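You operate a simulated robot arm through the tools that you are given. There is no shell and no other tool. Be economical: measure what you need, move in short steps, check, and stop when the job is done.

You are at the controls of a simulated two-armed robot. One attempt, no reset.

## Task
Shut the bottom drawer of the microphone bench. Then put the teal battery marked sixty-two on the hatch ledge in the workshop away on the fourth shelf from the bottom of the open shelving. Then turn the grey dial of the small lamp with the grey band to 3. Then put the grey remote on the grey steel table away on the hatch ledge in the booth. Then press the cool button two times. Then take the green clip and put it on the blue cassette. Then close the door of the wood-topped cupboard. Then take the battery marked twenty-six and put it on the sloping top of the lectern. The order counts.

Only the result counts: the job must be done as asked and must still hold three seconds after the hand-in. Knocking over, shifting, dropping, spilling or breaking anything else fails it.

## Robot
Two 7-joint arms with two-finger parallel grippers on one trunk, on a base that drives. Base frame: it is fixed to the floor where the robot stands at the start and does not move with it; the origin is under the middle of the robot, x ahead of it, y to its left, z up. Lengths are in m, angles in degrees, forces in N, time in s.
The left shoulder is at the start at [0.07, 0.177, 0.62], the right one opposite. With the tool pointing down near the work surface each hand reaches from about 0.1 to 0.62 m from the robot's upright axis, wherever it stands, measured 20 degrees to its own side. Places, roughly: battery marked twenty-six [3.25, 4.25, 0.75]; blue cassette [5, -2, 1]; bottom drawer of the microphone bench [0.5, 0.2, 0.2]; cool button [3.3, -1.7, 1.6]; door of the wood-topped cupboard [5, -2.9, 0.4]; fourth shelf of the open shelving [-2.7, 1.4, 1.2]; green clip (4x4x4 cm) [3.8, -1.9, 1.1]; grey dial of the small lamp with the grey band [-2.1, -4.7, 0.9]; grey remote [-4, -2.75, 0.75]; hatch ledge in the booth (13x82 cm) [1.92, -1.32, 1.06]; sloping top of the lectern [3.6, 5.9, 1]; teal battery marked sixty-two [2, -1.5, 1]. Payload 3.43 kg a hand.
The tool frame of a hand sits at the grasp point between the pads (the TCP): z along the fingers, y along the line on which they close. The tips reach 0.03 m beyond it. The gripper opens to 0.094 m. The fingers are 0.028 m wide and 0.01 m thick; the gripper's body (0.05 by 0.096 m) begins 0.055 m behind the TCP.
Orientation is that of the tool frame in the base frame, as a unit quaternion [w, x, y, z]. With the fingers straight down and closing along the base's y, the tool's x points along the base's -x, its y along +y and its z along -z.

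## Interface
- The arms move only by the tool jog_arm. It takes "left_steps", "right_steps" or both (then of equal length, played together; a hand with none holds still); each is one flat list of numbers, 7 for each row, row after row: the shift along the tool's x, y, z in cm, then the turn, a rotation vector about the tool's x, y, z in degrees, then the closure in counts, from 0 (fully open) to 255 (shut). In form: [x, y, z, ax, ay, az, fingers, x, y, z, ax, ay, az, fingers, ...]. A call has 1 to 12 rows; each row is the pose to reach, as a shift and turn from the pose commanded when the call began, along the tool's axes at that moment. Rows are played at 5 a second. More than 0.05 m and 8.6 degrees between two rows, or a gripper value outside its range, and nothing of the call is played. A pose out of reach is approached as far as the arm can. The call stops where the force on the tool passes 40 N (or 10 N more than at its start, if that is more) or the arm is blocked; 0.2 s more then pass. Each finger travels about 0.153 m/s and halts on what it meets, pressing with about 37 N; the grip force reading is that of the motor and also rises with nothing between the fingers. The clock runs only during rows and for 0.2 s after the last one: add rows that repeat a pose to give the fingers time. The reply holds the time, the measured pose of the TCP, the force on the tool along the base axes, the opening and the grip force, in the units named above and with some noise, with the torque about the TCP (base axes, N m) and any sound that the robot's microphone picked up.
- Cameras (640 x 400 px; columns grow to the right, rows downward): "scene" is now at [0.1084, 0.023, 0.9002]; the picture's right is [0.36, -0.93, 0.00], its down [-0.83, -0.32, -0.45] and it looks along [0.42, 0.16, -0.89] (base axes); focal length 252 px, centre (320, 200). "left" rides on the left gripper at [0.076, -0.014, -0.103] in its tool frame; the picture's right is [0.18, 0.98, 0.00], its down [-0.75, 0.14, -0.64] and it looks along [-0.63, 0.12, 0.77] (tool axes); focal length 243 px, centre (320, 200). "right" rides on the right gripper at [0.076, 0.014, -0.102] in its tool frame; the picture's right is [-0.18, 0.98, 0.00], its down [-0.75, -0.14, -0.64] and it looks along [-0.63, -0.12, 0.77] (tool axes); focal length 243 px, centre (320, 200). There is no depth. A picture from a camera that has moved, and an enlarged one, comes with that camera's place and axes in the base frame and with its lens.
- snapshot(camera): a new picture of that camera. The clock stands still meanwhile.
- raise_lower(by): slides the trunk up (or, below 0, down) by that many m; the arms and the scene camera ride with it, the base frame stays. It gives what a move gives, with no picture.
- base_move(legs): drives the robot by 1 to 6 legs, each [ahead, turn to the left] in m and degrees, along the robot's own axes; the way and the turn of a leg run together, so that a leg with both is an arc; at most 1.5 m and 180 degrees a leg. The arms and the cameras ride along, it lands a little off, and it stops where it bumps. It gives what a move gives.
- head_to(pan, tilt): turns the head with the scene camera to pan (to the left, within 86 degrees either way) and tilt (down, from -29 to 69), counted from straight ahead of the robot. It gives what a move gives.
- close_up(camera, box): a new picture of the part [left, top, right, bottom] of that camera's present view, enlarged. The clock stands still meanwhile.
- close_job(): hands the job in; it is judged then, once.

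Work in short steps. Places have to be worked out from the pictures, the camera data and where the tool is seen: move nearer, look again, correct. Check each grasp and each placing, and mend what went wrong. You have 186 turns and 166 pictures in all, those below and enlarged ones among them. Open the grippers and draw the arms clear of the work before you hand the job in, unless the task says otherwise; then end with one line.

The tools are called after "Request:" as a command line: name --argument value ..., lists and objects as JSON in quotes. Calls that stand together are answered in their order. jog_arm: Moves the arms, as the interface text tells. Its arguments: {"type":"object","properties":{"left_steps":{"type":"array","items":{"type":"number"}},"right_steps":{"type":"array","items":{"type":"number"}}},"required":[]} The other tools are called the same way: raise_lower (by) slides the trunk up or down; base_move (legs) drives the base; head_to (pan, tilt) turns the head that bears the scene camera; snapshot (camera) takes a picture; close_up (camera, box) takes an enlarged picture of a part of a camera's view; close_job () hands the job in.

At the start:

```text
time_s: 0.0
left_eef_pos: [0.3336, 0.2619, 0.4152]
left_orientation: [0.0, 0.0, 1.0, 0.0]
left_wrist_force: [-0.1, -0.1, -0.2]
left_ft_torque: [0.02, 0.01, -0.02]
left_width: 0.0943
left_finger_force: 0.0
right_eef_pos: [0.3427, -0.1041, 0.3644]
right_orientation: [0.0, 0.0, 1.0, 0.0]
right_wrist_force: [-0.1, 0.0, -0.8]
right_ft_torque: [-0.03, 0.02, 0.01]
right_width: 0.0939
right_finger_force: 0.0
trunk travel left (down, up): [-0.2, 0.64]
robot x, y, heading: [0.0012, 0.0021, -0.3]
head pan, tilt: [20.9, 63.2]
```

scene: 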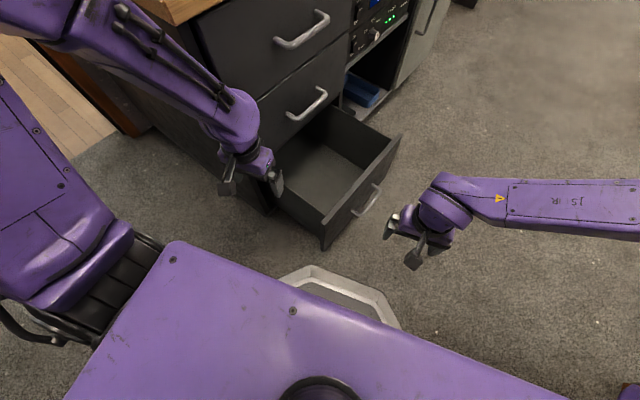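
right: 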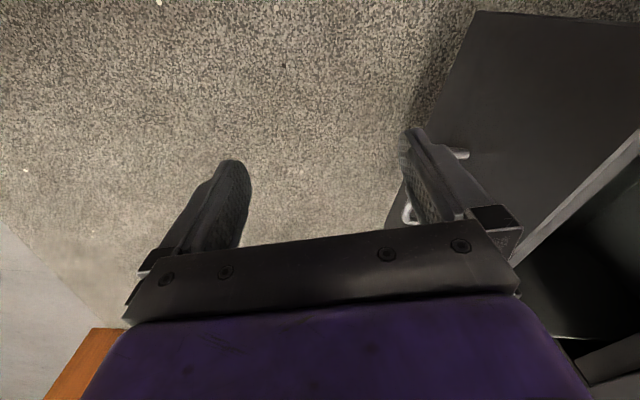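
left: 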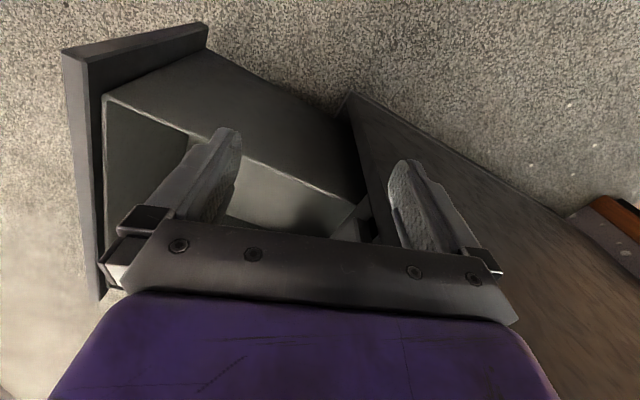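

The bottom drawer is open about 0.19 m towards −y, slightly turned. Its face centre is near (0.49, 0.03, 0.2). I'll tilt the closed right hand 45° towards +y and bring it in front of the face.

Request:
jog_arm --right_steps '[-2, -1, 1, -8, 0, 0, 255, -4, -2, 2, -16, 0, 0, 255, -7, -2, 4, -24, 0, 0, 255, -9, -2, 5, -32, 0, 0, 255, -11, -1.5, 6.5, -40, 0, 0, 255, -12.7, -1, 8.5, -45, 0, 0, 255, -12.7, -1, 8.5, -45, 0, 0, 255]'

Request:
snapshot --camera "scene"

Request:
snapshot --camera "right"

```text
time_s: 1.6
left_eef_pos: [0.3344, 0.2611, 0.4155]
left_orientation: [0.0, 0.0, 1.0, 0.0]
left_wrist_force: [0.5, -0.1, -1.6]
left_ft_torque: [0.0, -0.02, 0.01]
left_width: 0.0939
left_finger_force: 0.0
right_eef_pos: [0.4706, -0.1125, 0.2796]
right_orientation: [0.001, 0.001, 0.924, 0.382]
right_wrist_force: [-0.6, -0.2, -0.1]
right_ft_torque: [0.02, 0.0, 0.02]
right_width: 0.0002
right_finger_force: 32.5
trunk travel left (down, up): [-0.2, 0.64]
robot x, y, heading: [0.0011, 0.0018, -0.1]
head pan, tilt: [20.9, 63.2]
```

```text
162 pictures are left
camera scene: at [0.1085, 0.0229, 0.9002], right [0.36, -0.93, 0.0], down [-0.83, -0.32, -0.45], along [0.42, 0.16, -0.89], focal length 252 px, centre (320, 200)
```

scene: 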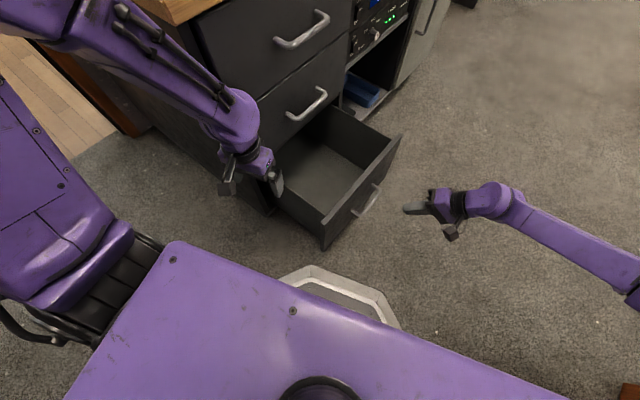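

```text
161 pictures are left
camera right: at [0.3942, -0.1755, 0.3611], right [0.18, 0.69, 0.7], down [0.75, -0.56, 0.35], along [0.63, 0.46, -0.63], focal length 243 px, centre (320, 200)
```

right: 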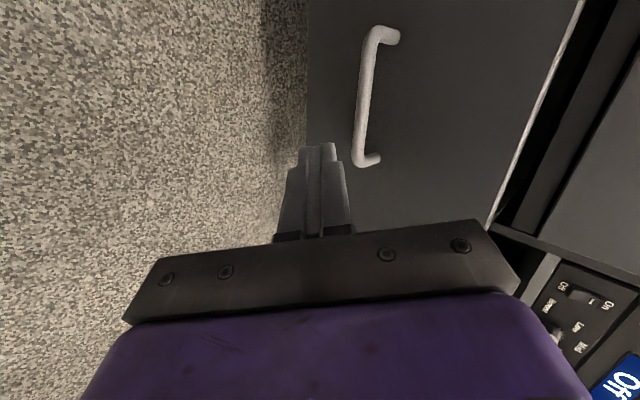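

The hand is in front of the face, just above handle level. I'll push along the drawer's travel.

Request:
jog_arm --right_steps '[-0.9, 2.8, 2.8, 0, 0, 0, 255, -1.8, 5.6, 5.6, 0, 0, 0, 255, -2.6, 8.0, 8.0, 0, 0, 0, 255, -3.2, 10, 10, 0, 0, 0, 255, -3.8, 12, 12, 0, 0, 0, 255, -4.5, 14, 14, 0, 0, 0, 255, -5.1, 16, 16, 0, 0, 0, 255, -5.8, 18, 18, 0, 0, 0, 255, -6.4, 20, 20, 0, 0, 0, 255, -7.1, 22, 22, 0, 0, 0, 255]'

Request:
snapshot --camera "scene"

```text
time_s: 3.8
left_eef_pos: [0.3339, 0.2606, 0.4166]
left_orientation: [0.0, 0.0, 1.0, 0.0]
left_wrist_force: [0.0, -0.4, -0.2]
left_ft_torque: [0.0, -0.01, -0.02]
left_width: 0.0941
left_finger_force: 0.1
right_eef_pos: [0.5421, 0.1974, 0.2798]
right_orientation: [0.001, 0.001, 0.924, 0.383]
right_wrist_force: [-0.2, 0.0, -0.8]
right_ft_torque: [0.0, 0.01, -0.02]
right_width: 0.0
right_finger_force: 33.1
trunk travel left (down, up): [-0.2, 0.64]
robot x, y, heading: [0.0022, -0.0018, 0.1]
head pan, tilt: [20.9, 63.2]
```

```text
160 pictures are left
camera scene: at [0.1084, 0.0232, 0.9002], right [0.36, -0.93, 0.0], down [-0.83, -0.32, -0.45], along [0.42, 0.16, -0.89], focal length 252 px, centre (320, 200)
```

scene: 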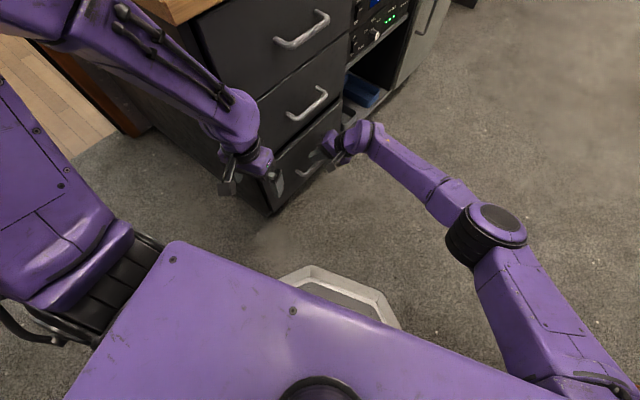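

Nearly shut, with no resistance yet. I'll push further until the force stops the hand.

Request:
jog_arm --right_steps '[-0.5, 1.4, 1.4, 0, 0, 0, 255, -0.9, 2.8, 2.8, 0, 0, 0, 255, -1.4, 4.2, 4.2, 0, 0, 0, 255, -1.8, 5.6, 5.6, 0, 0, 0, 255]'

Request:
close_up --camera "scene" --box '[200, 50, 440, 230]'

```text
time_s: 4.2
left_eef_pos: [0.3345, 0.2603, 0.4154]
left_orientation: [0.001, 0.001, 1.0, 0.0]
left_wrist_force: [-0.5, 0.4, -0.9]
left_ft_torque: [-0.01, -0.03, -0.01]
left_width: 0.094
left_finger_force: 0.0
right_eef_pos: [0.5457, 0.2109, 0.2803]
right_orientation: [-0.005, 0.002, 0.925, 0.381]
right_wrist_force: [-9.3, -12.0, 8.0]
right_ft_torque: [0.06, -0.01, 0.11]
right_width: 0.0
right_finger_force: 33.5
right hand out of reach, approached as far as the arm can: row 2
trunk travel left (down, up): [-0.2, 0.64]
robot x, y, heading: [0.0025, 0.0005, -0.3]
head pan, tilt: [20.9, 63.2]
stopped in row 2 (right hand): the force on the tool passed its limit at 85 N (the readings are from after the stop); the commanded pose is now the measured one
```

```text
2.22 times, centred on (320, 140) of scene
camera zoom: at [0.1074, 0.022, 0.9005], right [0.35, -0.94, 0.0], down [-0.83, -0.32, -0.45], along [0.42, 0.16, -0.89], focal length 561 px, centre (320, 333)
```

zoom: 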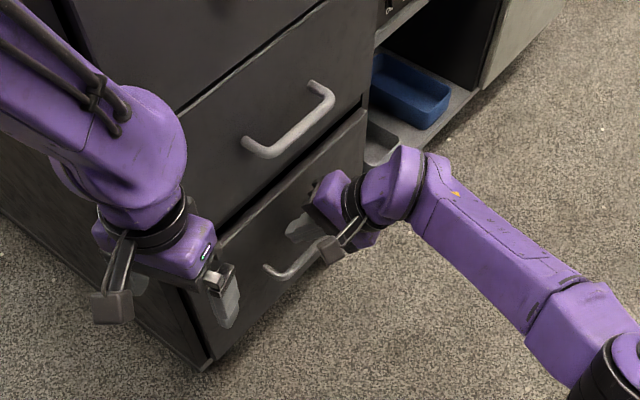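

The stop force suggests the drawer is fully in. I'll back the hand off and check.

Request:
jog_arm --right_steps '[1, -3, -3, 0, 0, 0, 255, 2, -6, -6, 0, 0, 0, 255, 3, -9, -9, 0, 0, 0, 255, 4, -12, -12, 8, 0, 0, 255, 6, -15, -14, 16, 0, 0, 255, 8, -17, -17, 24, 0, 0, 255]'

Request:
close_up --camera "scene" --box '[200, 50, 440, 230]'

Request:
snapshot --camera "right"

```text
time_s: 5.6
left_eef_pos: [0.3337, 0.261, 0.4156]
left_orientation: [0.0, 0.001, 1.0, -0.001]
left_wrist_force: [-0.4, 0.0, 0.3]
left_ft_torque: [0.05, 0.05, 0.0]
left_width: 0.0938
left_finger_force: 0.1
right_eef_pos: [0.4661, -0.0299, 0.2796]
right_orientation: [-0.006, 0.003, 0.984, 0.179]
right_wrist_force: [-0.3, -0.6, -0.5]
right_ft_torque: [-0.01, 0.0, 0.0]
right_width: 0.0
right_finger_force: 33.1
trunk travel left (down, up): [-0.2, 0.64]
robot x, y, heading: [0.0016, -0.0012, 0.0]
head pan, tilt: [20.9, 63.2]
```

```text
2.22 times, centred on (320, 140) of scene
camera zoom: at [0.1084, 0.0228, 0.9002], right [0.36, -0.93, 0.0], down [-0.83, -0.32, -0.45], along [0.42, 0.16, -0.89], focal length 561 px, centre (320, 333)
```

zoom: 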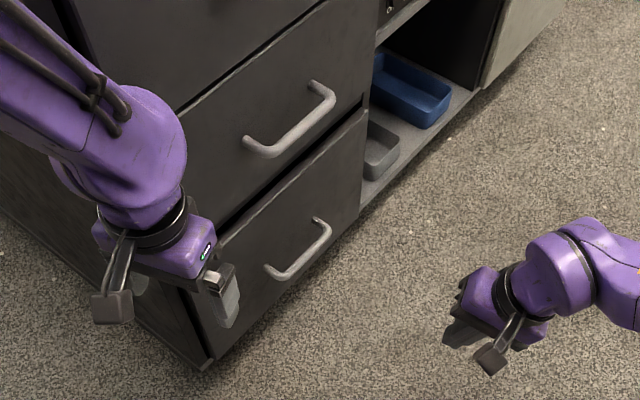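

```text
157 pictures are left
camera right: at [0.3923, -0.0522, 0.3811], right [0.19, 0.92, 0.34], down [0.76, -0.36, 0.54], along [0.62, 0.16, -0.77], focal length 243 px, centre (320, 200)
```

right: 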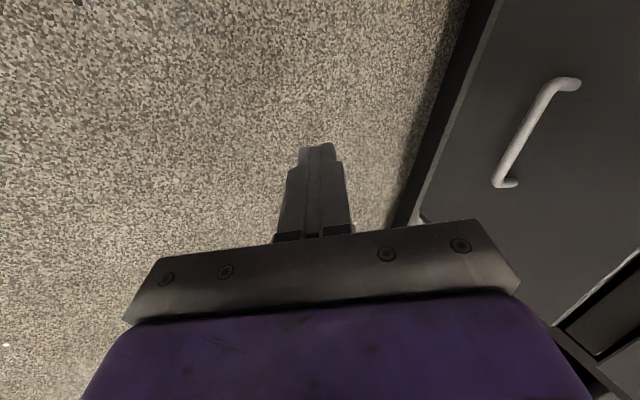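

The drawer front is flush with the others. I'll straighten and tuck the right hand, and look ahead to survey the room.

Request:
jog_arm --right_steps '[2.8, -1.8, -3.2, 3.5, 0, 0, 255, 5.6, -3.6, -6.4, 7, 0, 0, 255, 8.4, -5.5, -9.6, 10.5, 0, 0, 200, 11.2, -7.3, -12.8, 14, 0, 0, 100, 14, -9.1, -16, 17.5, 0, 0, 0, 16.6, -11, -19, 20.6, 0, 0, 0]'

Request:
raise_lower --by 0.3

Request:
head_to --pan -35 --tilt 15

Request:
snapshot --camera "scene"

```text
time_s: 7.0
left_eef_pos: [0.3339, 0.2612, 0.4153]
left_orientation: [0.0, 0.0, 1.0, 0.0]
left_wrist_force: [0.0, 0.2, 0.3]
left_ft_torque: [0.01, 0.03, 0.0]
left_width: 0.0938
left_finger_force: 0.1
right_eef_pos: [0.3144, -0.1954, 0.4211]
right_orientation: [-0.006, 0.0, 1.0, 0.001]
right_wrist_force: [-0.4, -0.7, 0.0]
right_ft_torque: [-0.01, -0.03, 0.01]
right_width: 0.0938
right_finger_force: 0.0
right hand out of reach, approached as far as the arm can: row 6
trunk travel left (down, up): [-0.2, 0.64]
robot x, y, heading: [0.0007, 0.0014, -0.2]
head pan, tilt: [20.9, 63.2]
```

```text
time_s: 8.9
left_eef_pos: [0.3311, 0.2601, 0.6152]
left_orientation: [-0.008, 0.001, 1.0, -0.002]
left_wrist_force: [0.2, 0.0, -1.6]
left_ft_torque: [-0.13, 0.04, -0.02]
left_width: 0.0939
left_finger_force: 0.0
right_eef_pos: [0.3181, -0.1954, 0.624]
right_orientation: [-0.007, 0.001, 1.0, 0.0]
right_wrist_force: [0.6, 0.1, -0.9]
right_ft_torque: [0.02, 0.02, 0.0]
right_width: 0.0938
right_finger_force: 0.0
trunk travel left (down, up): [-0.405, 0.435]
robot x, y, heading: [0.0, 0.0032, -0.6]
head pan, tilt: [20.9, 63.2]
stopped: the force on the tool passed its limit at 141 N (the readings are from after the stop); the commanded pose is now the measured one
```

```text
time_s: 10.2
left_eef_pos: [0.3317, 0.2611, 0.6159]
left_orientation: [-0.008, 0.003, 1.0, -0.003]
left_wrist_force: [8.5, 3.5, -24.5]
left_ft_torque: [-1.43, 1.27, -0.3]
left_width: 0.0941
left_finger_force: 0.1
right_eef_pos: [0.3174, -0.1954, 0.6249]
right_orientation: [-0.008, 0.001, 1.0, 0.0]
right_wrist_force: [-0.1, 0.0, 0.4]
right_ft_torque: [-0.01, 0.0, 0.02]
right_width: 0.0941
right_finger_force: 0.1
trunk travel left (down, up): [-0.405, 0.435]
robot x, y, heading: [0.0001, 0.0009, -0.3]
head pan, tilt: [-35.0, 15.0]
```

```text
156 pictures are left
camera scene: at [0.1289, -0.0512, 1.1745], right [-0.58, -0.82, 0.0], down [-0.22, 0.15, -0.97], along [0.79, -0.56, -0.26], focal length 252 px, centre (320, 200)
```

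scene: 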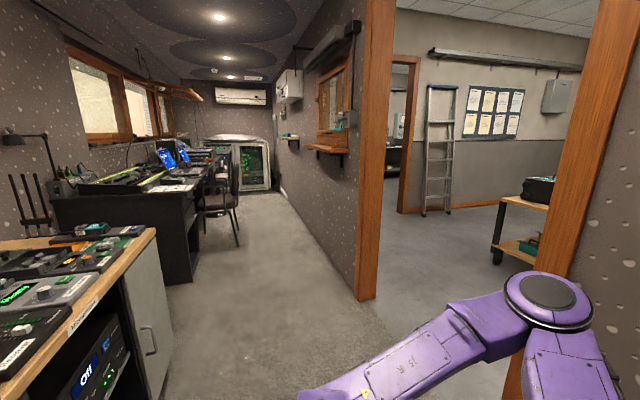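

The left hand caught something, probably the bench top overhang, as the trunk rose. I'll look at it.

Request:
head_to --pan 35 --tilt 60

Request:
snapshot --camera "scene"

Request:
snapshot --camera "left"

```text
time_s: 11.6
left_eef_pos: [0.3311, 0.2604, 0.6146]
left_orientation: [-0.009, 0.001, 1.0, -0.002]
left_wrist_force: [4.3, 0.2, -30.1]
left_ft_torque: [-1.32, 1.07, -0.23]
left_width: 0.0939
left_finger_force: 0.0
right_eef_pos: [0.3166, -0.1943, 0.6249]
right_orientation: [-0.007, 0.001, 1.0, 0.0]
right_wrist_force: [0.0, -1.0, 0.1]
right_ft_torque: [0.03, 0.01, 0.01]
right_width: 0.094
right_finger_force: 0.1
trunk travel left (down, up): [-0.405, 0.435]
robot x, y, heading: [0.0024, -0.0009, -0.1]
head pan, tilt: [35.0, 60.0]
```

```text
155 pictures are left
camera scene: at [0.107, 0.0404, 1.1081], right [0.57, -0.82, 0.0], down [-0.71, -0.49, -0.5], along [0.41, 0.28, -0.87], focal length 252 px, centre (320, 200)
```

scene: 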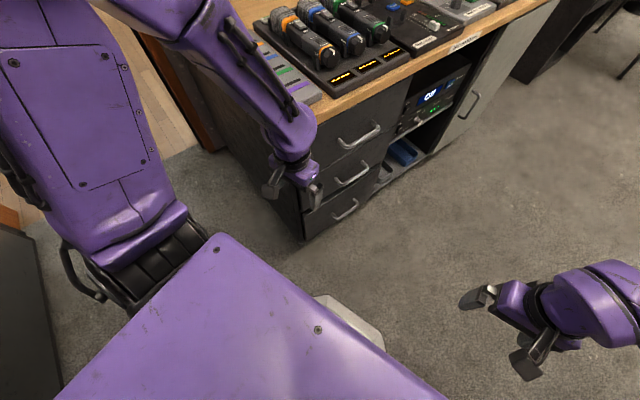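

```text
154 pictures are left
camera left: at [0.2567, 0.2457, 0.7186], right [-0.18, 0.98, 0.0], down [0.76, 0.14, 0.63], along [0.62, 0.11, -0.78], focal length 243 px, centre (320, 200)
```

left: 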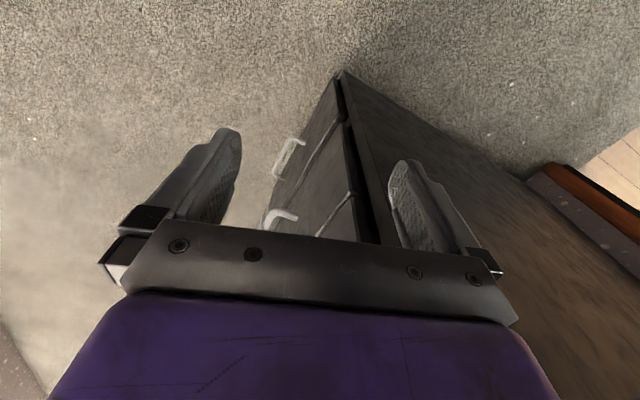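

The left wrist is under the overhang of the top. I'll lower a little, pull that hand back from the bench, then rise again.

Request:
raise_lower --by -0.04

Request:
jog_arm --left_steps '[3, 0, 0, 0, 0, 0, 0, 6, 0, 0, 0, 0, 0, 0, 9, 0, 0, 0, 0, 0, 0, 12, -2, 0, 0, 0, 0, 0]'

Request:
snapshot --camera "scene"

```text
time_s: 12.4
left_eef_pos: [0.3314, 0.2592, 0.5779]
left_orientation: [-0.006, 0.002, 1.0, -0.002]
left_wrist_force: [0.7, -0.4, -0.4]
left_ft_torque: [0.02, 0.01, -0.01]
left_width: 0.094
left_finger_force: 0.0
right_eef_pos: [0.3143, -0.1955, 0.5854]
right_orientation: [-0.006, 0.001, 1.0, 0.001]
right_wrist_force: [0.2, 0.2, -0.3]
right_ft_torque: [0.01, -0.02, -0.01]
right_width: 0.0938
right_finger_force: 0.1
trunk travel left (down, up): [-0.365, 0.475]
robot x, y, heading: [-0.0033, -0.0014, -0.1]
head pan, tilt: [35.0, 60.0]
```

```text
time_s: 13.4
left_eef_pos: [0.3205, 0.2236, 0.5847]
left_orientation: [-0.006, 0.002, 1.0, 0.0]
left_wrist_force: [-0.1, -0.4, -0.3]
left_ft_torque: [0.09, -0.02, -0.01]
left_width: 0.094
left_finger_force: 0.1
left hand out of reach, approached as far as the arm can: row 1, 2, 3, 4
right_eef_pos: [0.3148, -0.1978, 0.5852]
right_orientation: [-0.006, 0.0, 1.0, 0.002]
right_wrist_force: [-0.3, -0.9, -0.1]
right_ft_torque: [0.04, -0.01, 0.0]
right_width: 0.0941
right_finger_force: 0.0
trunk travel left (down, up): [-0.365, 0.475]
robot x, y, heading: [-0.0003, 0.0055, -0.3]
head pan, tilt: [35.0, 60.0]
```

```text
153 pictures are left
camera scene: at [0.1037, 0.0357, 1.0687], right [0.57, -0.82, 0.0], down [-0.71, -0.49, -0.5], along [0.41, 0.29, -0.87], focal length 252 px, centre (320, 200)
```

scene: 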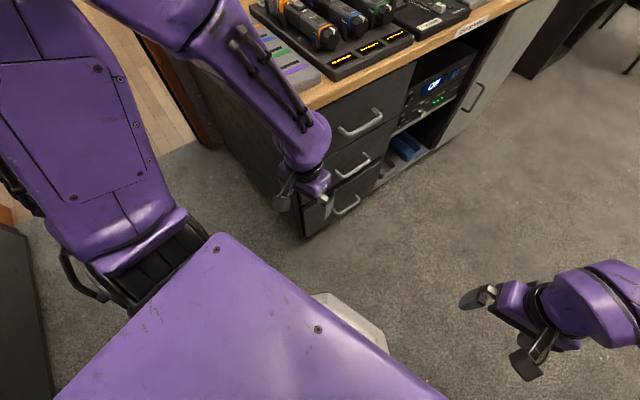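

The arm can't fold further here, so I'll back the base off a little to clear the bench before rising.

Request:
base_move --legs '[[-0.2, 0]]'

Request:
raise_lower --by 0.3

Request:
head_to --pan -80 --tilt 15

Request:
snapshot --camera "scene"

```text
time_s: 15.0
left_eef_pos: [0.1181, 0.2241, 0.5842]
left_orientation: [-0.006, 0.002, 1.0, -0.002]
left_wrist_force: [-0.1, -0.1, -0.5]
left_ft_torque: [-0.02, 0.01, 0.02]
left_width: 0.0941
left_finger_force: 0.1
right_eef_pos: [0.1136, -0.1964, 0.5856]
right_orientation: [-0.005, 0.001, 1.0, 0.001]
right_wrist_force: [-0.3, 0.3, -0.2]
right_ft_torque: [-0.01, 0.0, -0.01]
right_width: 0.0936
right_finger_force: 0.2
trunk travel left (down, up): [-0.365, 0.475]
robot x, y, heading: [-0.1996, -0.0005, -0.1]
head pan, tilt: [35.0, 60.0]
```

```text
time_s: 18.0
left_eef_pos: [0.1208, 0.2247, 0.8837]
left_orientation: [-0.007, 0.003, 1.0, -0.002]
left_wrist_force: [-1.0, 0.3, 0.6]
left_ft_torque: [0.02, -0.01, 0.04]
left_width: 0.0938
left_finger_force: 0.0
right_eef_pos: [0.1136, -0.1948, 0.8856]
right_orientation: [-0.006, 0.001, 1.0, 0.001]
right_wrist_force: [0.7, 1.2, 0.6]
right_ft_torque: [0.03, -0.03, -0.01]
right_width: 0.094
right_finger_force: 0.0
trunk travel left (down, up): [-0.665, 0.175]
robot x, y, heading: [-0.2048, -0.0011, -0.5]
head pan, tilt: [35.0, 60.0]
```

```text
time_s: 20.0
left_eef_pos: [0.1194, 0.2247, 0.8844]
left_orientation: [-0.007, 0.004, 1.0, -0.002]
left_wrist_force: [0.1, 0.7, -0.1]
left_ft_torque: [0.03, 0.0, -0.02]
left_width: 0.0939
left_finger_force: 0.1
right_eef_pos: [0.1126, -0.1963, 0.8857]
right_orientation: [-0.006, 0.002, 1.0, 0.0]
right_wrist_force: [0.4, 0.5, -0.1]
right_ft_torque: [-0.01, 0.02, -0.03]
right_width: 0.0941
right_finger_force: 0.0
trunk travel left (down, up): [-0.665, 0.175]
robot x, y, heading: [-0.2028, 0.0027, -0.3]
head pan, tilt: [-80.0, 15.0]
```

```text
152 pictures are left
camera scene: at [-0.1363, -0.0912, 1.4349], right [-0.99, -0.17, 0.0], down [-0.04, 0.26, -0.97], along [0.16, -0.95, -0.26], focal length 252 px, centre (320, 200)
```

scene: 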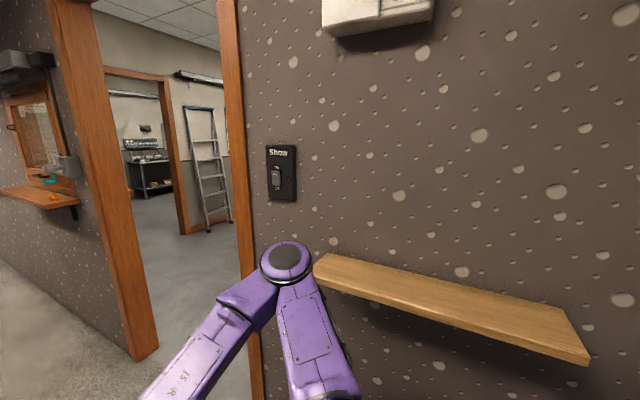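

The booth has a doorway to the workshop on my right, with the hatch beyond it. A few wide views will let me map the place.

Request:
head_to --pan 0 --tilt 10

Request:
snapshot --camera "scene"

Request:
head_to --pan 80 --tilt 10

Request:
snapshot --camera "scene"

```text
time_s: 21.5
left_eef_pos: [0.12, 0.225, 0.8838]
left_orientation: [-0.006, 0.002, 1.0, -0.002]
left_wrist_force: [-0.5, 0.4, 0.8]
left_ft_torque: [-0.01, 0.0, 0.0]
left_width: 0.0941
left_finger_force: 0.0
right_eef_pos: [0.1147, -0.1952, 0.8848]
right_orientation: [-0.006, 0.002, 1.0, 0.002]
right_wrist_force: [0.9, -0.2, -0.4]
right_ft_torque: [0.01, 0.02, 0.02]
right_width: 0.0942
right_finger_force: 0.0
trunk travel left (down, up): [-0.665, 0.175]
robot x, y, heading: [-0.1996, 0.0006, -0.3]
head pan, tilt: [0.0, 10.0]
```

```text
151 pictures are left
camera scene: at [-0.0592, 0.0003, 1.443], right [-0.01, -1.0, 0.0], down [-0.17, 0.0, -0.98], along [0.98, -0.01, -0.17], focal length 252 px, centre (320, 200)
```

scene: 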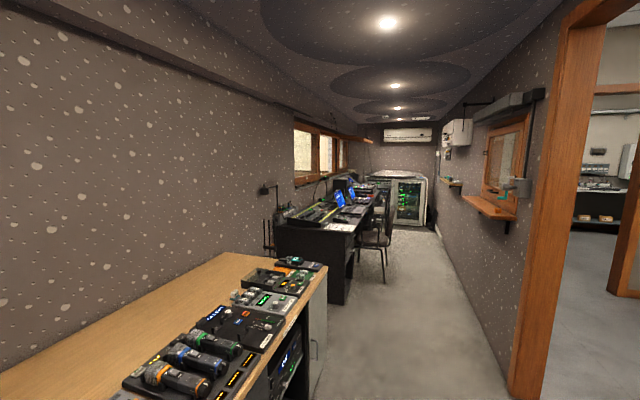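

```text
time_s: 23.0
left_eef_pos: [0.1191, 0.2261, 0.8849]
left_orientation: [-0.006, 0.003, 1.0, -0.002]
left_wrist_force: [-1.1, 0.0, -0.2]
left_ft_torque: [0.0, -0.03, 0.01]
left_width: 0.0939
left_finger_force: 0.1
right_eef_pos: [0.1138, -0.1957, 0.8845]
right_orientation: [-0.005, 0.001, 1.0, 0.0]
right_wrist_force: [0.4, 0.0, -0.6]
right_ft_torque: [0.01, 0.0, 0.0]
right_width: 0.094
right_finger_force: 0.1
trunk travel left (down, up): [-0.665, 0.175]
robot x, y, heading: [-0.2027, 0.0016, -0.2]
head pan, tilt: [80.0, 10.0]
```

```text
150 pictures are left
camera scene: at [-0.1355, 0.0923, 1.443], right [0.98, -0.18, 0.0], down [-0.03, -0.17, -0.98], along [0.18, 0.97, -0.17], focal length 252 px, centre (320, 200)
```

scene: 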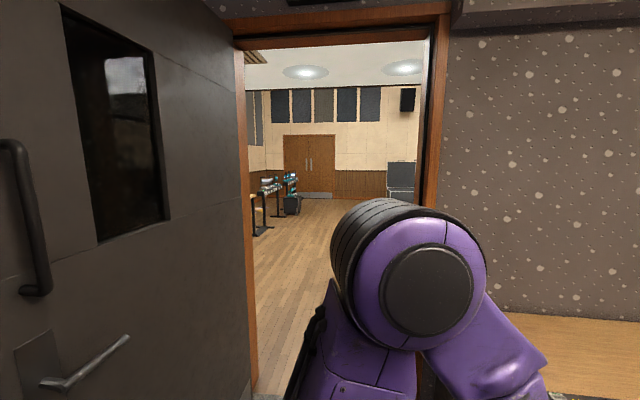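

The hall is to the left through an open door and the workshop to the right. I'll drive along the booth to inspect the hatch at close range.

Request:
base_move --legs '[[0, -30], [1.25, 0], [0, 25], [0.4, 0]]'

Request:
head_to --pan -45 --tilt 20

Request:
snapshot --camera "scene"

```text
time_s: 28.0
left_eef_pos: [0.6936, -0.2681, 0.8826]
left_orientation: [-0.009, 0.262, 0.965, 0.005]
left_wrist_force: [0.1, 0.0, -0.7]
left_ft_torque: [-0.02, -0.04, 0.01]
left_width: 0.0941
left_finger_force: 0.0
right_eef_pos: [0.484, -0.6244, 0.8797]
right_orientation: [-0.008, 0.262, 0.965, 0.012]
right_wrist_force: [0.8, 1.3, -0.2]
right_ft_torque: [-0.11, 0.1, 0.0]
right_width: 0.094
right_finger_force: 0.1
trunk travel left (down, up): [-0.665, 0.175]
robot x, y, heading: [0.3067, -0.2947, -30.6]
head pan, tilt: [80.0, 10.0]
stopped in leg 2: the robot was blocked; the commanded pose is now the measured one
```

```text
time_s: 30.0
left_eef_pos: [0.6925, -0.2694, 0.8823]
left_orientation: [-0.009, 0.263, 0.965, 0.007]
left_wrist_force: [0.4, -0.8, 0.4]
left_ft_torque: [0.02, 0.0, -0.02]
left_width: 0.0938
left_finger_force: 0.0
right_eef_pos: [0.4818, -0.6256, 0.8786]
right_orientation: [-0.008, 0.264, 0.964, 0.017]
right_wrist_force: [0.0, -1.0, 0.1]
right_ft_torque: [-0.01, 0.0, 0.02]
right_width: 0.0941
right_finger_force: 0.1
trunk travel left (down, up): [-0.665, 0.175]
robot x, y, heading: [0.3107, -0.2961, -31.0]
head pan, tilt: [-45.0, 20.0]
```

```text
149 pictures are left
camera scene: at [0.4079, -0.3584, 1.4311], right [-0.97, -0.25, 0.03], down [-0.11, 0.3, -0.95], along [0.22, -0.92, -0.31], focal length 252 px, centre (320, 200)
```

scene: 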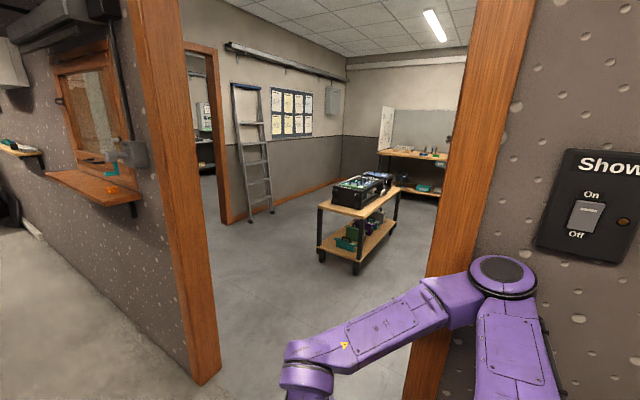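

The right elbow sticks out and touched the wall. I'll back off, then bring both hands lower, inward and forward to narrow the robot.

Request:
base_move --legs '[[-0.2, 0], [0, 25]]'

Request:
jog_arm --left_steps '[-2, -2, 4, 0, 0, 0, 0, -4, -4, 8, 0, 0, 0, 0, -6, -6, 12, 0, 0, 0, 0, -8, -8, 16, 0, 0, 0, 0, -10, -10, 20, 0, 0, 0, 0]' --right_steps '[-2, 2, 4, 0, 0, 0, 0, -4, 4, 8, 0, 0, 0, 0, -6, 6, 12, 0, 0, 0, 0, -8, 8, 16, 0, 0, 0, 0, -10, 10, 20, 0, 0, 0, 0]'

Request:
head_to --pan -45 --tilt 40

Request:
snapshot --camera "scene"

```text
time_s: 30.7
left_eef_pos: [0.6528, -0.3099, 0.8873]
left_orientation: [-0.001, 0.263, 0.964, 0.036]
left_wrist_force: [-1.1, 0.3, -0.1]
left_ft_torque: [-0.05, -0.01, 0.01]
left_width: 0.094
left_finger_force: 0.0
right_eef_pos: [0.4586, -0.6563, 0.8529]
right_orientation: [-0.002, 0.26, 0.964, 0.055]
right_wrist_force: [-0.4, -1.5, -0.2]
right_ft_torque: [0.02, -0.02, 0.03]
right_width: 0.0939
right_finger_force: 0.0
trunk travel left (down, up): [-0.665, 0.175]
robot x, y, heading: [0.3006, -0.2912, -30.6]
head pan, tilt: [-45.0, 20.0]
stopped in leg 1: the robot was blocked; the commanded pose is now the measured one
```

```text
time_s: 31.7
left_eef_pos: [0.737, -0.3816, 0.6705]
left_orientation: [-0.068, 0.265, 0.958, 0.09]
left_wrist_force: [-0.1, -0.5, -7.8]
left_ft_torque: [0.07, -0.02, 0.04]
left_width: 0.0939
left_finger_force: 0.1
right_eef_pos: [0.5957, -0.6017, 0.6561]
right_orientation: [-0.071, 0.25, 0.961, 0.095]
right_wrist_force: [1.7, -2.5, -3.8]
right_ft_torque: [0.15, 0.05, 0.08]
right_width: 0.0941
right_finger_force: 0.1
trunk travel left (down, up): [-0.665, 0.175]
robot x, y, heading: [0.306, -0.29, -30.3]
head pan, tilt: [-45.0, 20.0]
stopped in row 4 (right hand): the arm was blocked; the commanded pose is now the measured one
```

```text
time_s: 32.6
left_eef_pos: [0.6938, -0.3861, 0.7153]
left_orientation: [-0.011, 0.25, 0.966, 0.059]
left_wrist_force: [1.1, -0.8, 0.6]
left_ft_torque: [0.03, 0.04, 0.01]
left_width: 0.0941
left_finger_force: 0.1
right_eef_pos: [0.5577, -0.6102, 0.694]
right_orientation: [-0.002, 0.23, 0.969, 0.084]
right_wrist_force: [0.4, 0.9, -0.2]
right_ft_torque: [-0.03, 0.1, 0.0]
right_width: 0.094
right_finger_force: 0.1
trunk travel left (down, up): [-0.665, 0.175]
robot x, y, heading: [0.3006, -0.2893, -30.4]
head pan, tilt: [-45.0, 40.0]
```

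```text
148 pictures are left
camera scene: at [0.3735, -0.4063, 1.3949], right [-0.97, -0.25, 0.0], down [-0.17, 0.63, -0.76], along [0.19, -0.74, -0.65], focal length 252 px, centre (320, 200)
```

scene: 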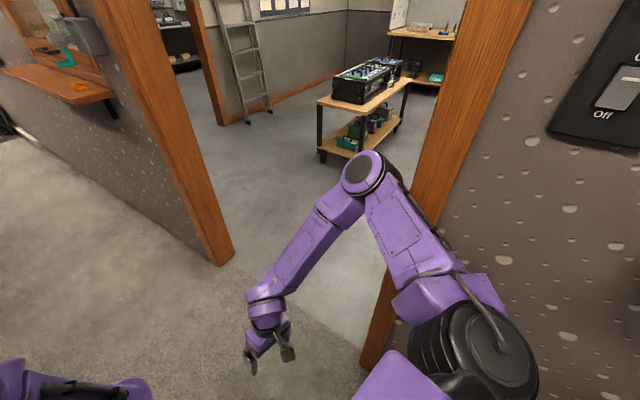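

The right elbow is inside the doorway, so backing jams it on the post. Turning left swings it clear, so I'll do only that.

Request:
base_move --legs '[[0, 25]]'

Request:
snapshot --camera "scene"

```text
time_s: 34.2
left_eef_pos: [0.7182, -0.2148, 0.7051]
left_orientation: [-0.045, 0.053, 0.995, 0.069]
left_wrist_force: [1.1, 0.0, -1.1]
left_ft_torque: [0.04, 0.03, 0.0]
left_width: 0.094
left_finger_force: 0.2
right_eef_pos: [0.6851, -0.4686, 0.6807]
right_orientation: [-0.053, 0.036, 0.995, 0.074]
right_wrist_force: [0.5, -0.3, -0.7]
right_ft_torque: [0.0, -0.02, -0.02]
right_width: 0.0941
right_finger_force: 0.0
trunk travel left (down, up): [-0.665, 0.175]
robot x, y, heading: [0.3051, -0.2895, -5.5]
head pan, tilt: [-45.0, 40.0]
```

```text
147 pictures are left
camera scene: at [0.4094, -0.3615, 1.395], right [-0.77, -0.63, 0.0], down [-0.41, 0.5, -0.76], along [0.48, -0.59, -0.64], focal length 252 px, centre (320, 200)
```

scene: 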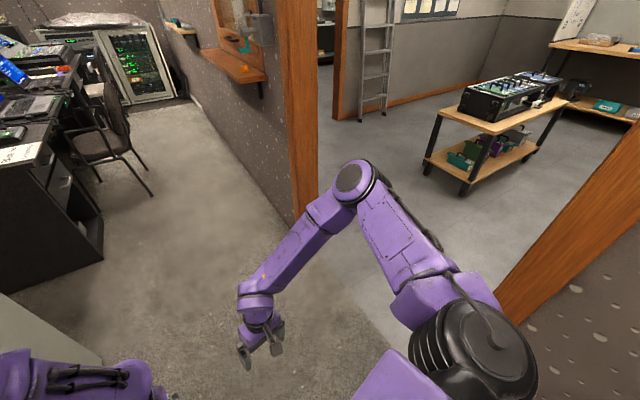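

Clear now. I'll lower both hands more so the arms hang and the elbows come in.

Request:
jog_arm --left_steps '[1, 0, 4, 0, 0, 0, 0, 2, 0, 8, 0, 0, 0, 0, 3, 0, 12, 0, 0, 0, 0, 4, 0, 16, 0, 0, 0, 0, 5, 0, 20, 0, 0, 0, 0]' --right_steps '[1, 0, 4, 0, 0, 0, 0, 2, 0, 8, 0, 0, 0, 0, 3, 0, 12, 0, 0, 0, 0, 4, 0, 16, 0, 0, 0, 0, 5, 0, 20, 0, 0, 0, 0]'

Request:
snapshot --camera "scene"

```text
time_s: 35.4
left_eef_pos: [0.6521, -0.1813, 0.5152]
left_orientation: [-0.044, 0.053, 0.995, 0.068]
left_wrist_force: [0.0, -0.2, 0.1]
left_ft_torque: [0.01, -0.05, 0.0]
left_width: 0.0938
left_finger_force: 0.1
right_eef_pos: [0.614, -0.436, 0.4918]
right_orientation: [-0.052, 0.037, 0.995, 0.074]
right_wrist_force: [-0.4, 0.1, 0.7]
right_ft_torque: [0.01, 0.01, -0.01]
right_width: 0.0941
right_finger_force: 0.1
trunk travel left (down, up): [-0.665, 0.175]
robot x, y, heading: [0.3038, -0.2921, -5.7]
head pan, tilt: [-45.0, 40.0]
```

```text
146 pictures are left
camera scene: at [0.4069, -0.3604, 1.3955], right [-0.77, -0.63, 0.0], down [-0.41, 0.5, -0.77], along [0.49, -0.59, -0.64], focal length 252 px, centre (320, 200)
```

scene: 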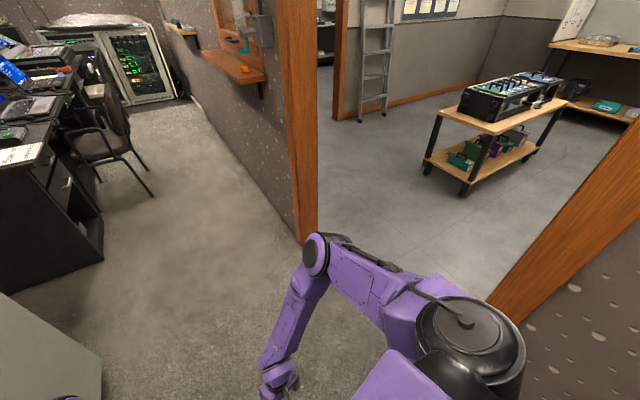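

The arms are narrow now (about 0.4 m half-width). I'll drive on down the booth towards the hatch.

Request:
base_move --legs '[[0, -8], [1.2, 0]]'

Request:
head_to --pan -55 --tilt 25

Request:
snapshot --camera "scene"

```text
time_s: 42.0
left_eef_pos: [1.8128, -0.5003, 0.5152]
left_orientation: [-0.04, 0.12, 0.989, 0.071]
left_wrist_force: [-0.1, 0.3, 0.4]
left_ft_torque: [-0.03, 0.04, -0.02]
left_width: 0.0943
left_finger_force: 0.1
right_eef_pos: [1.7423, -0.747, 0.4927]
right_orientation: [-0.047, 0.103, 0.991, 0.077]
right_wrist_force: [-0.2, -0.3, 0.3]
right_ft_torque: [0.04, 0.01, -0.01]
right_width: 0.094
right_finger_force: 0.0
trunk travel left (down, up): [-0.665, 0.175]
robot x, y, heading: [1.4488, -0.5609, -13.1]
head pan, tilt: [-45.0, 40.0]
```

```text
time_s: 42.8
left_eef_pos: [1.8127, -0.5008, 0.516]
left_orientation: [-0.04, 0.119, 0.99, 0.071]
left_wrist_force: [-0.6, 0.4, 0.4]
left_ft_torque: [-0.02, -0.02, 0.0]
left_width: 0.0937
left_finger_force: 0.0
right_eef_pos: [1.7416, -0.7477, 0.4918]
right_orientation: [-0.046, 0.103, 0.991, 0.077]
right_wrist_force: [0.1, 0.3, -0.6]
right_ft_torque: [-0.01, -0.03, -0.04]
right_width: 0.0944
right_finger_force: 0.1
trunk travel left (down, up): [-0.665, 0.175]
robot x, y, heading: [1.4506, -0.5642, -13.4]
head pan, tilt: [-55.0, 25.0]
```

```text
145 pictures are left
camera scene: at [1.5346, -0.6604, 1.4186], right [-0.93, -0.37, 0.0], down [-0.16, 0.39, -0.91], along [0.34, -0.84, -0.42], focal length 252 px, centre (320, 200)
```

scene: 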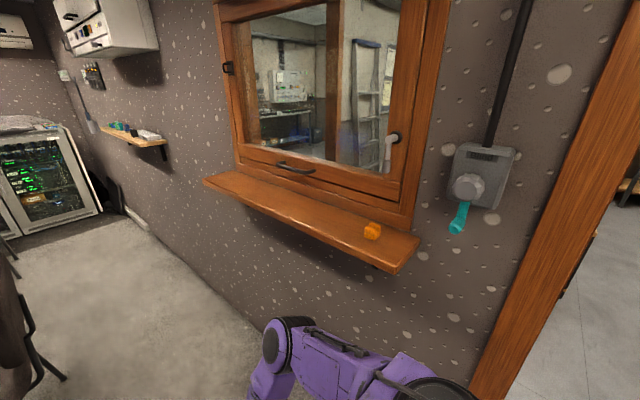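

The hatch window is glazed and shut, so the battery has to be reached from the workshop side. I'll back up level with the doorway and turn to face it.

Request:
base_move --legs '[[-0.64, 0], [0, -77]]'

Request:
jog_arm --left_steps '[-3, 0, 0, 0, 0, 0, 0, -6, 0, 0, 0, 0, 0, 0, -9, 0, 0, 0, 0, 0, 0, -12, 0, 0, 0, 0, 0, 0]' --right_steps '[-3, 0, 0, 0, 0, 0, 0, -6, 0, 0, 0, 0, 0, 0, -9, 0, 0, 0, 0, 0, 0, -12, 0, 0, 0, 0, 0, 0]'

Request:
head_to --pan 0 --tilt 35

Request:
snapshot --camera "scene"

```text
time_s: 49.8
left_eef_pos: [0.9569, -0.7565, 0.5156]
left_orientation: [0.014, 0.717, 0.692, 0.081]
left_wrist_force: [0.2, 0.9, 0.2]
left_ft_torque: [-0.02, -0.01, 0.04]
left_width: 0.0944
left_finger_force: 0.1
right_eef_pos: [0.7019, -0.7359, 0.4907]
right_orientation: [0.013, 0.704, 0.704, 0.089]
right_wrist_force: [0.8, -0.9, 0.2]
right_ft_torque: [-0.02, -0.02, 0.01]
right_width: 0.0941
right_finger_force: 0.1
trunk travel left (down, up): [-0.665, 0.175]
robot x, y, heading: [0.8237, -0.417, -91.5]
head pan, tilt: [-55.0, 25.0]
```

```text
time_s: 50.8
left_eef_pos: [0.9557, -0.876, 0.5031]
left_orientation: [0.014, 0.717, 0.692, 0.081]
left_wrist_force: [-1.0, 0.2, -0.2]
left_ft_torque: [0.04, -0.03, -0.01]
left_width: 0.0938
left_finger_force: 0.0
right_eef_pos: [0.7029, -0.855, 0.4784]
right_orientation: [0.012, 0.706, 0.703, 0.089]
right_wrist_force: [0.0, 0.3, 0.0]
right_ft_torque: [0.01, -0.02, -0.01]
right_width: 0.0941
right_finger_force: 0.0
trunk travel left (down, up): [-0.665, 0.175]
robot x, y, heading: [0.8214, -0.4141, -91.7]
head pan, tilt: [-55.0, 25.0]
```

```text
time_s: 52.0
left_eef_pos: [0.9549, -0.8758, 0.5046]
left_orientation: [0.015, 0.717, 0.692, 0.08]
left_wrist_force: [0.3, -0.2, -0.1]
left_ft_torque: [0.04, 0.04, 0.0]
left_width: 0.0944
left_finger_force: 0.0
right_eef_pos: [0.7047, -0.8555, 0.478]
right_orientation: [0.013, 0.705, 0.704, 0.089]
right_wrist_force: [-0.1, -0.1, 0.1]
right_ft_torque: [0.0, -0.04, -0.01]
right_width: 0.0938
right_finger_force: 0.0
trunk travel left (down, up): [-0.665, 0.175]
robot x, y, heading: [0.8259, -0.4205, -91.4]
head pan, tilt: [0.0, 35.0]
```

```text
144 pictures are left
camera scene: at [0.8197, -0.554, 1.4029], right [-1.0, 0.03, 0.0], down [0.02, 0.57, -0.82], along [-0.02, -0.82, -0.57], focal length 252 px, centre (320, 200)
```

scene: 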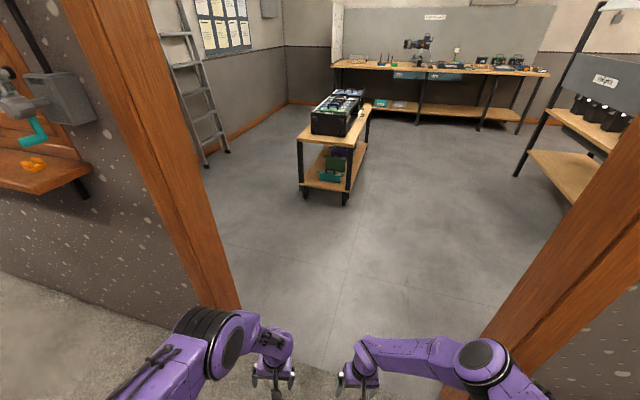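

From several views the building is turned about −13°. The doorway runs from (0.30, −0.94) to (1.24, −1.16), centre near (0.77, −1.05), about 0.95 m wide. I'll stretch the arms forward and down to pull the elbows in more.

Request:
jog_arm --left_steps '[-3, 0, 3, 0, 0, 0, 0, -6, 0, 6, 0, 0, 0, 0, -9, 0, 9, 0, 0, 0, 0, -12, 0, 12, 0, 0, 0, 0]' --right_steps '[-3, 0, 3, 0, 0, 0, 0, -6, 0, 6, 0, 0, 0, 0, -9, 0, 9, 0, 0, 0, 0, -12, 0, 12, 0, 0, 0, 0]'

Request:
base_move --legs '[[0, -4]]'

Request:
head_to --pan 0 --tilt 45

Request:
snapshot --camera "scene"

```text
time_s: 53.0
left_eef_pos: [0.9835, -0.9008, 0.4518]
left_orientation: [0.014, 0.717, 0.693, 0.081]
left_wrist_force: [0.2, 0.3, 0.0]
left_ft_torque: [0.0, 0.0, -0.03]
left_width: 0.0941
left_finger_force: 0.1
left hand out of reach, approached as far as the arm can: row 2, 3, 4
right_eef_pos: [0.7001, -0.8775, 0.4504]
right_orientation: [0.013, 0.705, 0.703, 0.088]
right_wrist_force: [0.2, 0.5, 0.8]
right_ft_torque: [0.0, -0.01, 0.02]
right_width: 0.0939
right_finger_force: 0.1
right hand out of reach, approached as far as the arm can: row 1, 2, 3, 4
trunk travel left (down, up): [-0.665, 0.175]
robot x, y, heading: [0.8277, -0.4154, -91.5]
head pan, tilt: [0.0, 35.0]
```

```text
time_s: 53.9
left_eef_pos: [0.9503, -0.9127, 0.4521]
left_orientation: [0.017, 0.741, 0.666, 0.08]
left_wrist_force: [-0.1, -0.6, 0.0]
left_ft_torque: [-0.02, 0.01, 0.0]
left_width: 0.0942
left_finger_force: 0.1
right_eef_pos: [0.6675, -0.8679, 0.4504]
right_orientation: [0.017, 0.729, 0.678, 0.088]
right_wrist_force: [-0.4, 0.5, -0.1]
right_ft_torque: [-0.05, -0.01, 0.03]
right_width: 0.0941
right_finger_force: 0.2
trunk travel left (down, up): [-0.665, 0.175]
robot x, y, heading: [0.8247, -0.418, -95.3]
head pan, tilt: [0.0, 35.0]
```

```text
time_s: 54.6
left_eef_pos: [0.9493, -0.9126, 0.4499]
left_orientation: [0.017, 0.741, 0.667, 0.081]
left_wrist_force: [-0.4, -0.1, -0.3]
left_ft_torque: [-0.04, -0.02, 0.01]
left_width: 0.094
left_finger_force: 0.0
right_eef_pos: [0.6698, -0.8682, 0.4497]
right_orientation: [0.016, 0.729, 0.679, 0.087]
right_wrist_force: [0.7, 0.6, 0.0]
right_ft_torque: [0.01, 0.03, -0.02]
right_width: 0.094
right_finger_force: 0.1
trunk travel left (down, up): [-0.665, 0.175]
robot x, y, heading: [0.8242, -0.4128, -95.5]
head pan, tilt: [0.0, 45.0]
```

```text
143 pictures are left
camera scene: at [0.8111, -0.5468, 1.3881], right [-1.0, 0.1, 0.0], down [0.07, 0.7, -0.71], along [-0.07, -0.7, -0.71], focal length 252 px, centre (320, 200)
```

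scene: 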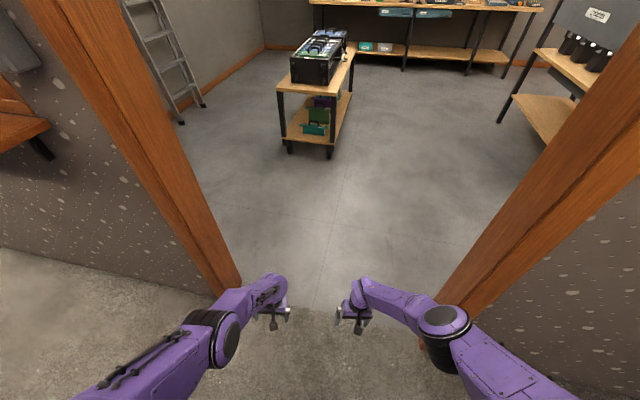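

Half-widths are now about 0.30 (left) and 0.35 (right), so there's clearance. I'll drive through.

Request:
base_move --legs '[[0.6, 0], [0.65, -4]]'

Request:
head_to --pan 70 --tilt 20

Request:
snapshot --camera "scene"

```text
time_s: 61.2
left_eef_pos: [0.78, -2.1679, 0.4499]
left_orientation: [0.019, 0.763, 0.641, 0.079]
left_wrist_force: [0.1, 1.2, 0.3]
left_ft_torque: [-0.01, -0.03, -0.01]
left_width: 0.0942
left_finger_force: 0.0
right_eef_pos: [0.5007, -2.1049, 0.4503]
right_orientation: [0.019, 0.751, 0.654, 0.087]
right_wrist_force: [-0.2, 0.1, 0.3]
right_ft_torque: [0.05, 0.0, -0.02]
right_width: 0.0939
right_finger_force: 0.0
trunk travel left (down, up): [-0.665, 0.175]
robot x, y, heading: [0.6841, -1.6675, -99.4]
head pan, tilt: [0.0, 45.0]
```

```text
time_s: 62.6
left_eef_pos: [0.7786, -2.1667, 0.4512]
left_orientation: [0.019, 0.763, 0.642, 0.079]
left_wrist_force: [0.1, 0.6, -0.5]
left_ft_torque: [0.01, 0.0, 0.01]
left_width: 0.094
left_finger_force: 0.1
right_eef_pos: [0.5016, -2.1054, 0.45]
right_orientation: [0.019, 0.751, 0.654, 0.086]
right_wrist_force: [0.1, 0.3, -0.5]
right_ft_torque: [0.03, 0.02, 0.01]
right_width: 0.0942
right_finger_force: 0.1
trunk travel left (down, up): [-0.665, 0.175]
robot x, y, heading: [0.6855, -1.6651, -99.5]
head pan, tilt: [70.0, 20.0]
```

```text
142 pictures are left
camera scene: at [0.7587, -1.7595, 1.4267], right [-0.49, -0.87, 0.0], down [-0.3, 0.17, -0.94], along [0.82, -0.46, -0.34], focal length 252 px, centre (320, 200)
```

scene: 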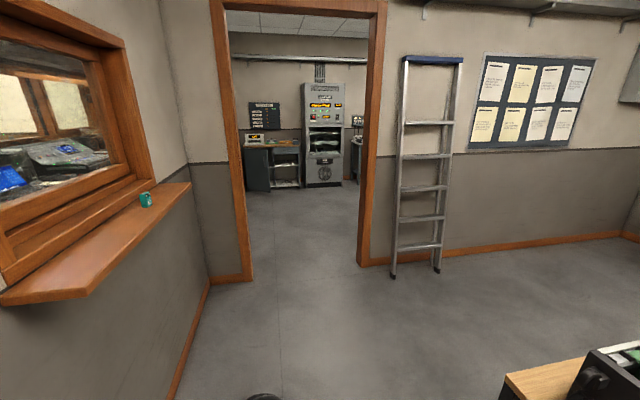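

The teal battery stands on the workshop-side ledge at about (1.94, −1.62, 1.08). I'll drive to a spot facing the ledge but back from it.

Request:
base_move --legs '[[0, 63.5], [1.13, 0], [0, 113]]'

Request:
raise_lower --by 0.175

Request:
head_to --pan 0 --tilt 40

Request:
snapshot --camera "scene"

```text
time_s: 75.8
left_eef_pos: [1.5603, -1.8346, 0.4517]
left_orientation: [-0.078, -0.594, 0.801, 0.025]
left_wrist_force: [0.3, 0.7, -0.3]
left_ft_torque: [0.01, 0.0, -0.02]
left_width: 0.0942
left_finger_force: 0.1
right_eef_pos: [1.8287, -1.9296, 0.4501]
right_orientation: [-0.086, -0.606, 0.791, 0.024]
right_wrist_force: [-0.8, -0.3, -0.4]
right_ft_torque: [0.03, -0.04, 0.01]
right_width: 0.094
right_finger_force: 0.0
trunk travel left (down, up): [-0.665, 0.175]
robot x, y, heading: [1.5916, -2.3444, 73.7]
head pan, tilt: [70.0, 20.0]
```

```text
time_s: 77.8
left_eef_pos: [1.5611, -1.8342, 0.6258]
left_orientation: [-0.078, -0.594, 0.8, 0.024]
left_wrist_force: [0.4, 0.5, -0.7]
left_ft_torque: [0.01, 0.01, -0.01]
left_width: 0.0938
left_finger_force: 0.0
right_eef_pos: [1.8302, -1.9287, 0.6253]
right_orientation: [-0.086, -0.606, 0.79, 0.025]
right_wrist_force: [-0.1, -0.5, 0.6]
right_ft_torque: [0.01, -0.01, 0.0]
right_width: 0.0938
right_finger_force: 0.2
trunk travel left (down, up): [-0.84, 0.0]
robot x, y, heading: [1.5909, -2.3442, 73.4]
head pan, tilt: [70.0, 20.0]
```

```text
time_s: 79.2
left_eef_pos: [1.5613, -1.8336, 0.6271]
left_orientation: [-0.078, -0.593, 0.801, 0.025]
left_wrist_force: [0.4, 0.0, 0.1]
left_ft_torque: [0.0, -0.01, 0.0]
left_width: 0.094
left_finger_force: 0.1
right_eef_pos: [1.8306, -1.9301, 0.6254]
right_orientation: [-0.085, -0.606, 0.79, 0.024]
right_wrist_force: [0.4, -0.7, -0.2]
right_ft_torque: [0.0, -0.02, -0.04]
right_width: 0.0939
right_finger_force: 0.1
trunk travel left (down, up): [-0.84, 0.0]
robot x, y, heading: [1.5955, -2.3409, 73.5]
head pan, tilt: [0.0, 40.0]
```

```text
141 pictures are left
camera scene: at [1.6292, -2.2138, 1.5703], right [0.96, -0.28, 0.0], down [-0.18, -0.62, -0.77], along [0.22, 0.74, -0.64], focal length 252 px, centre (320, 200)
```

scene: 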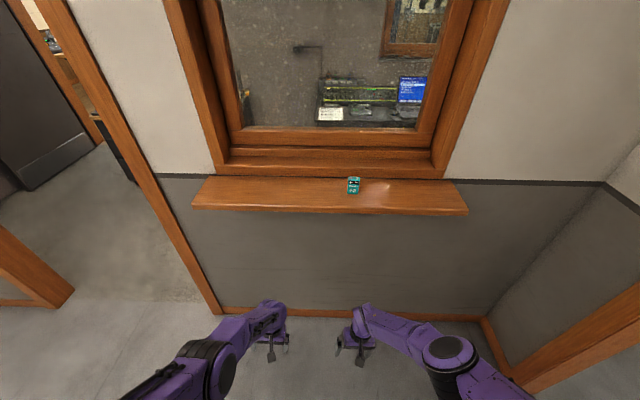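

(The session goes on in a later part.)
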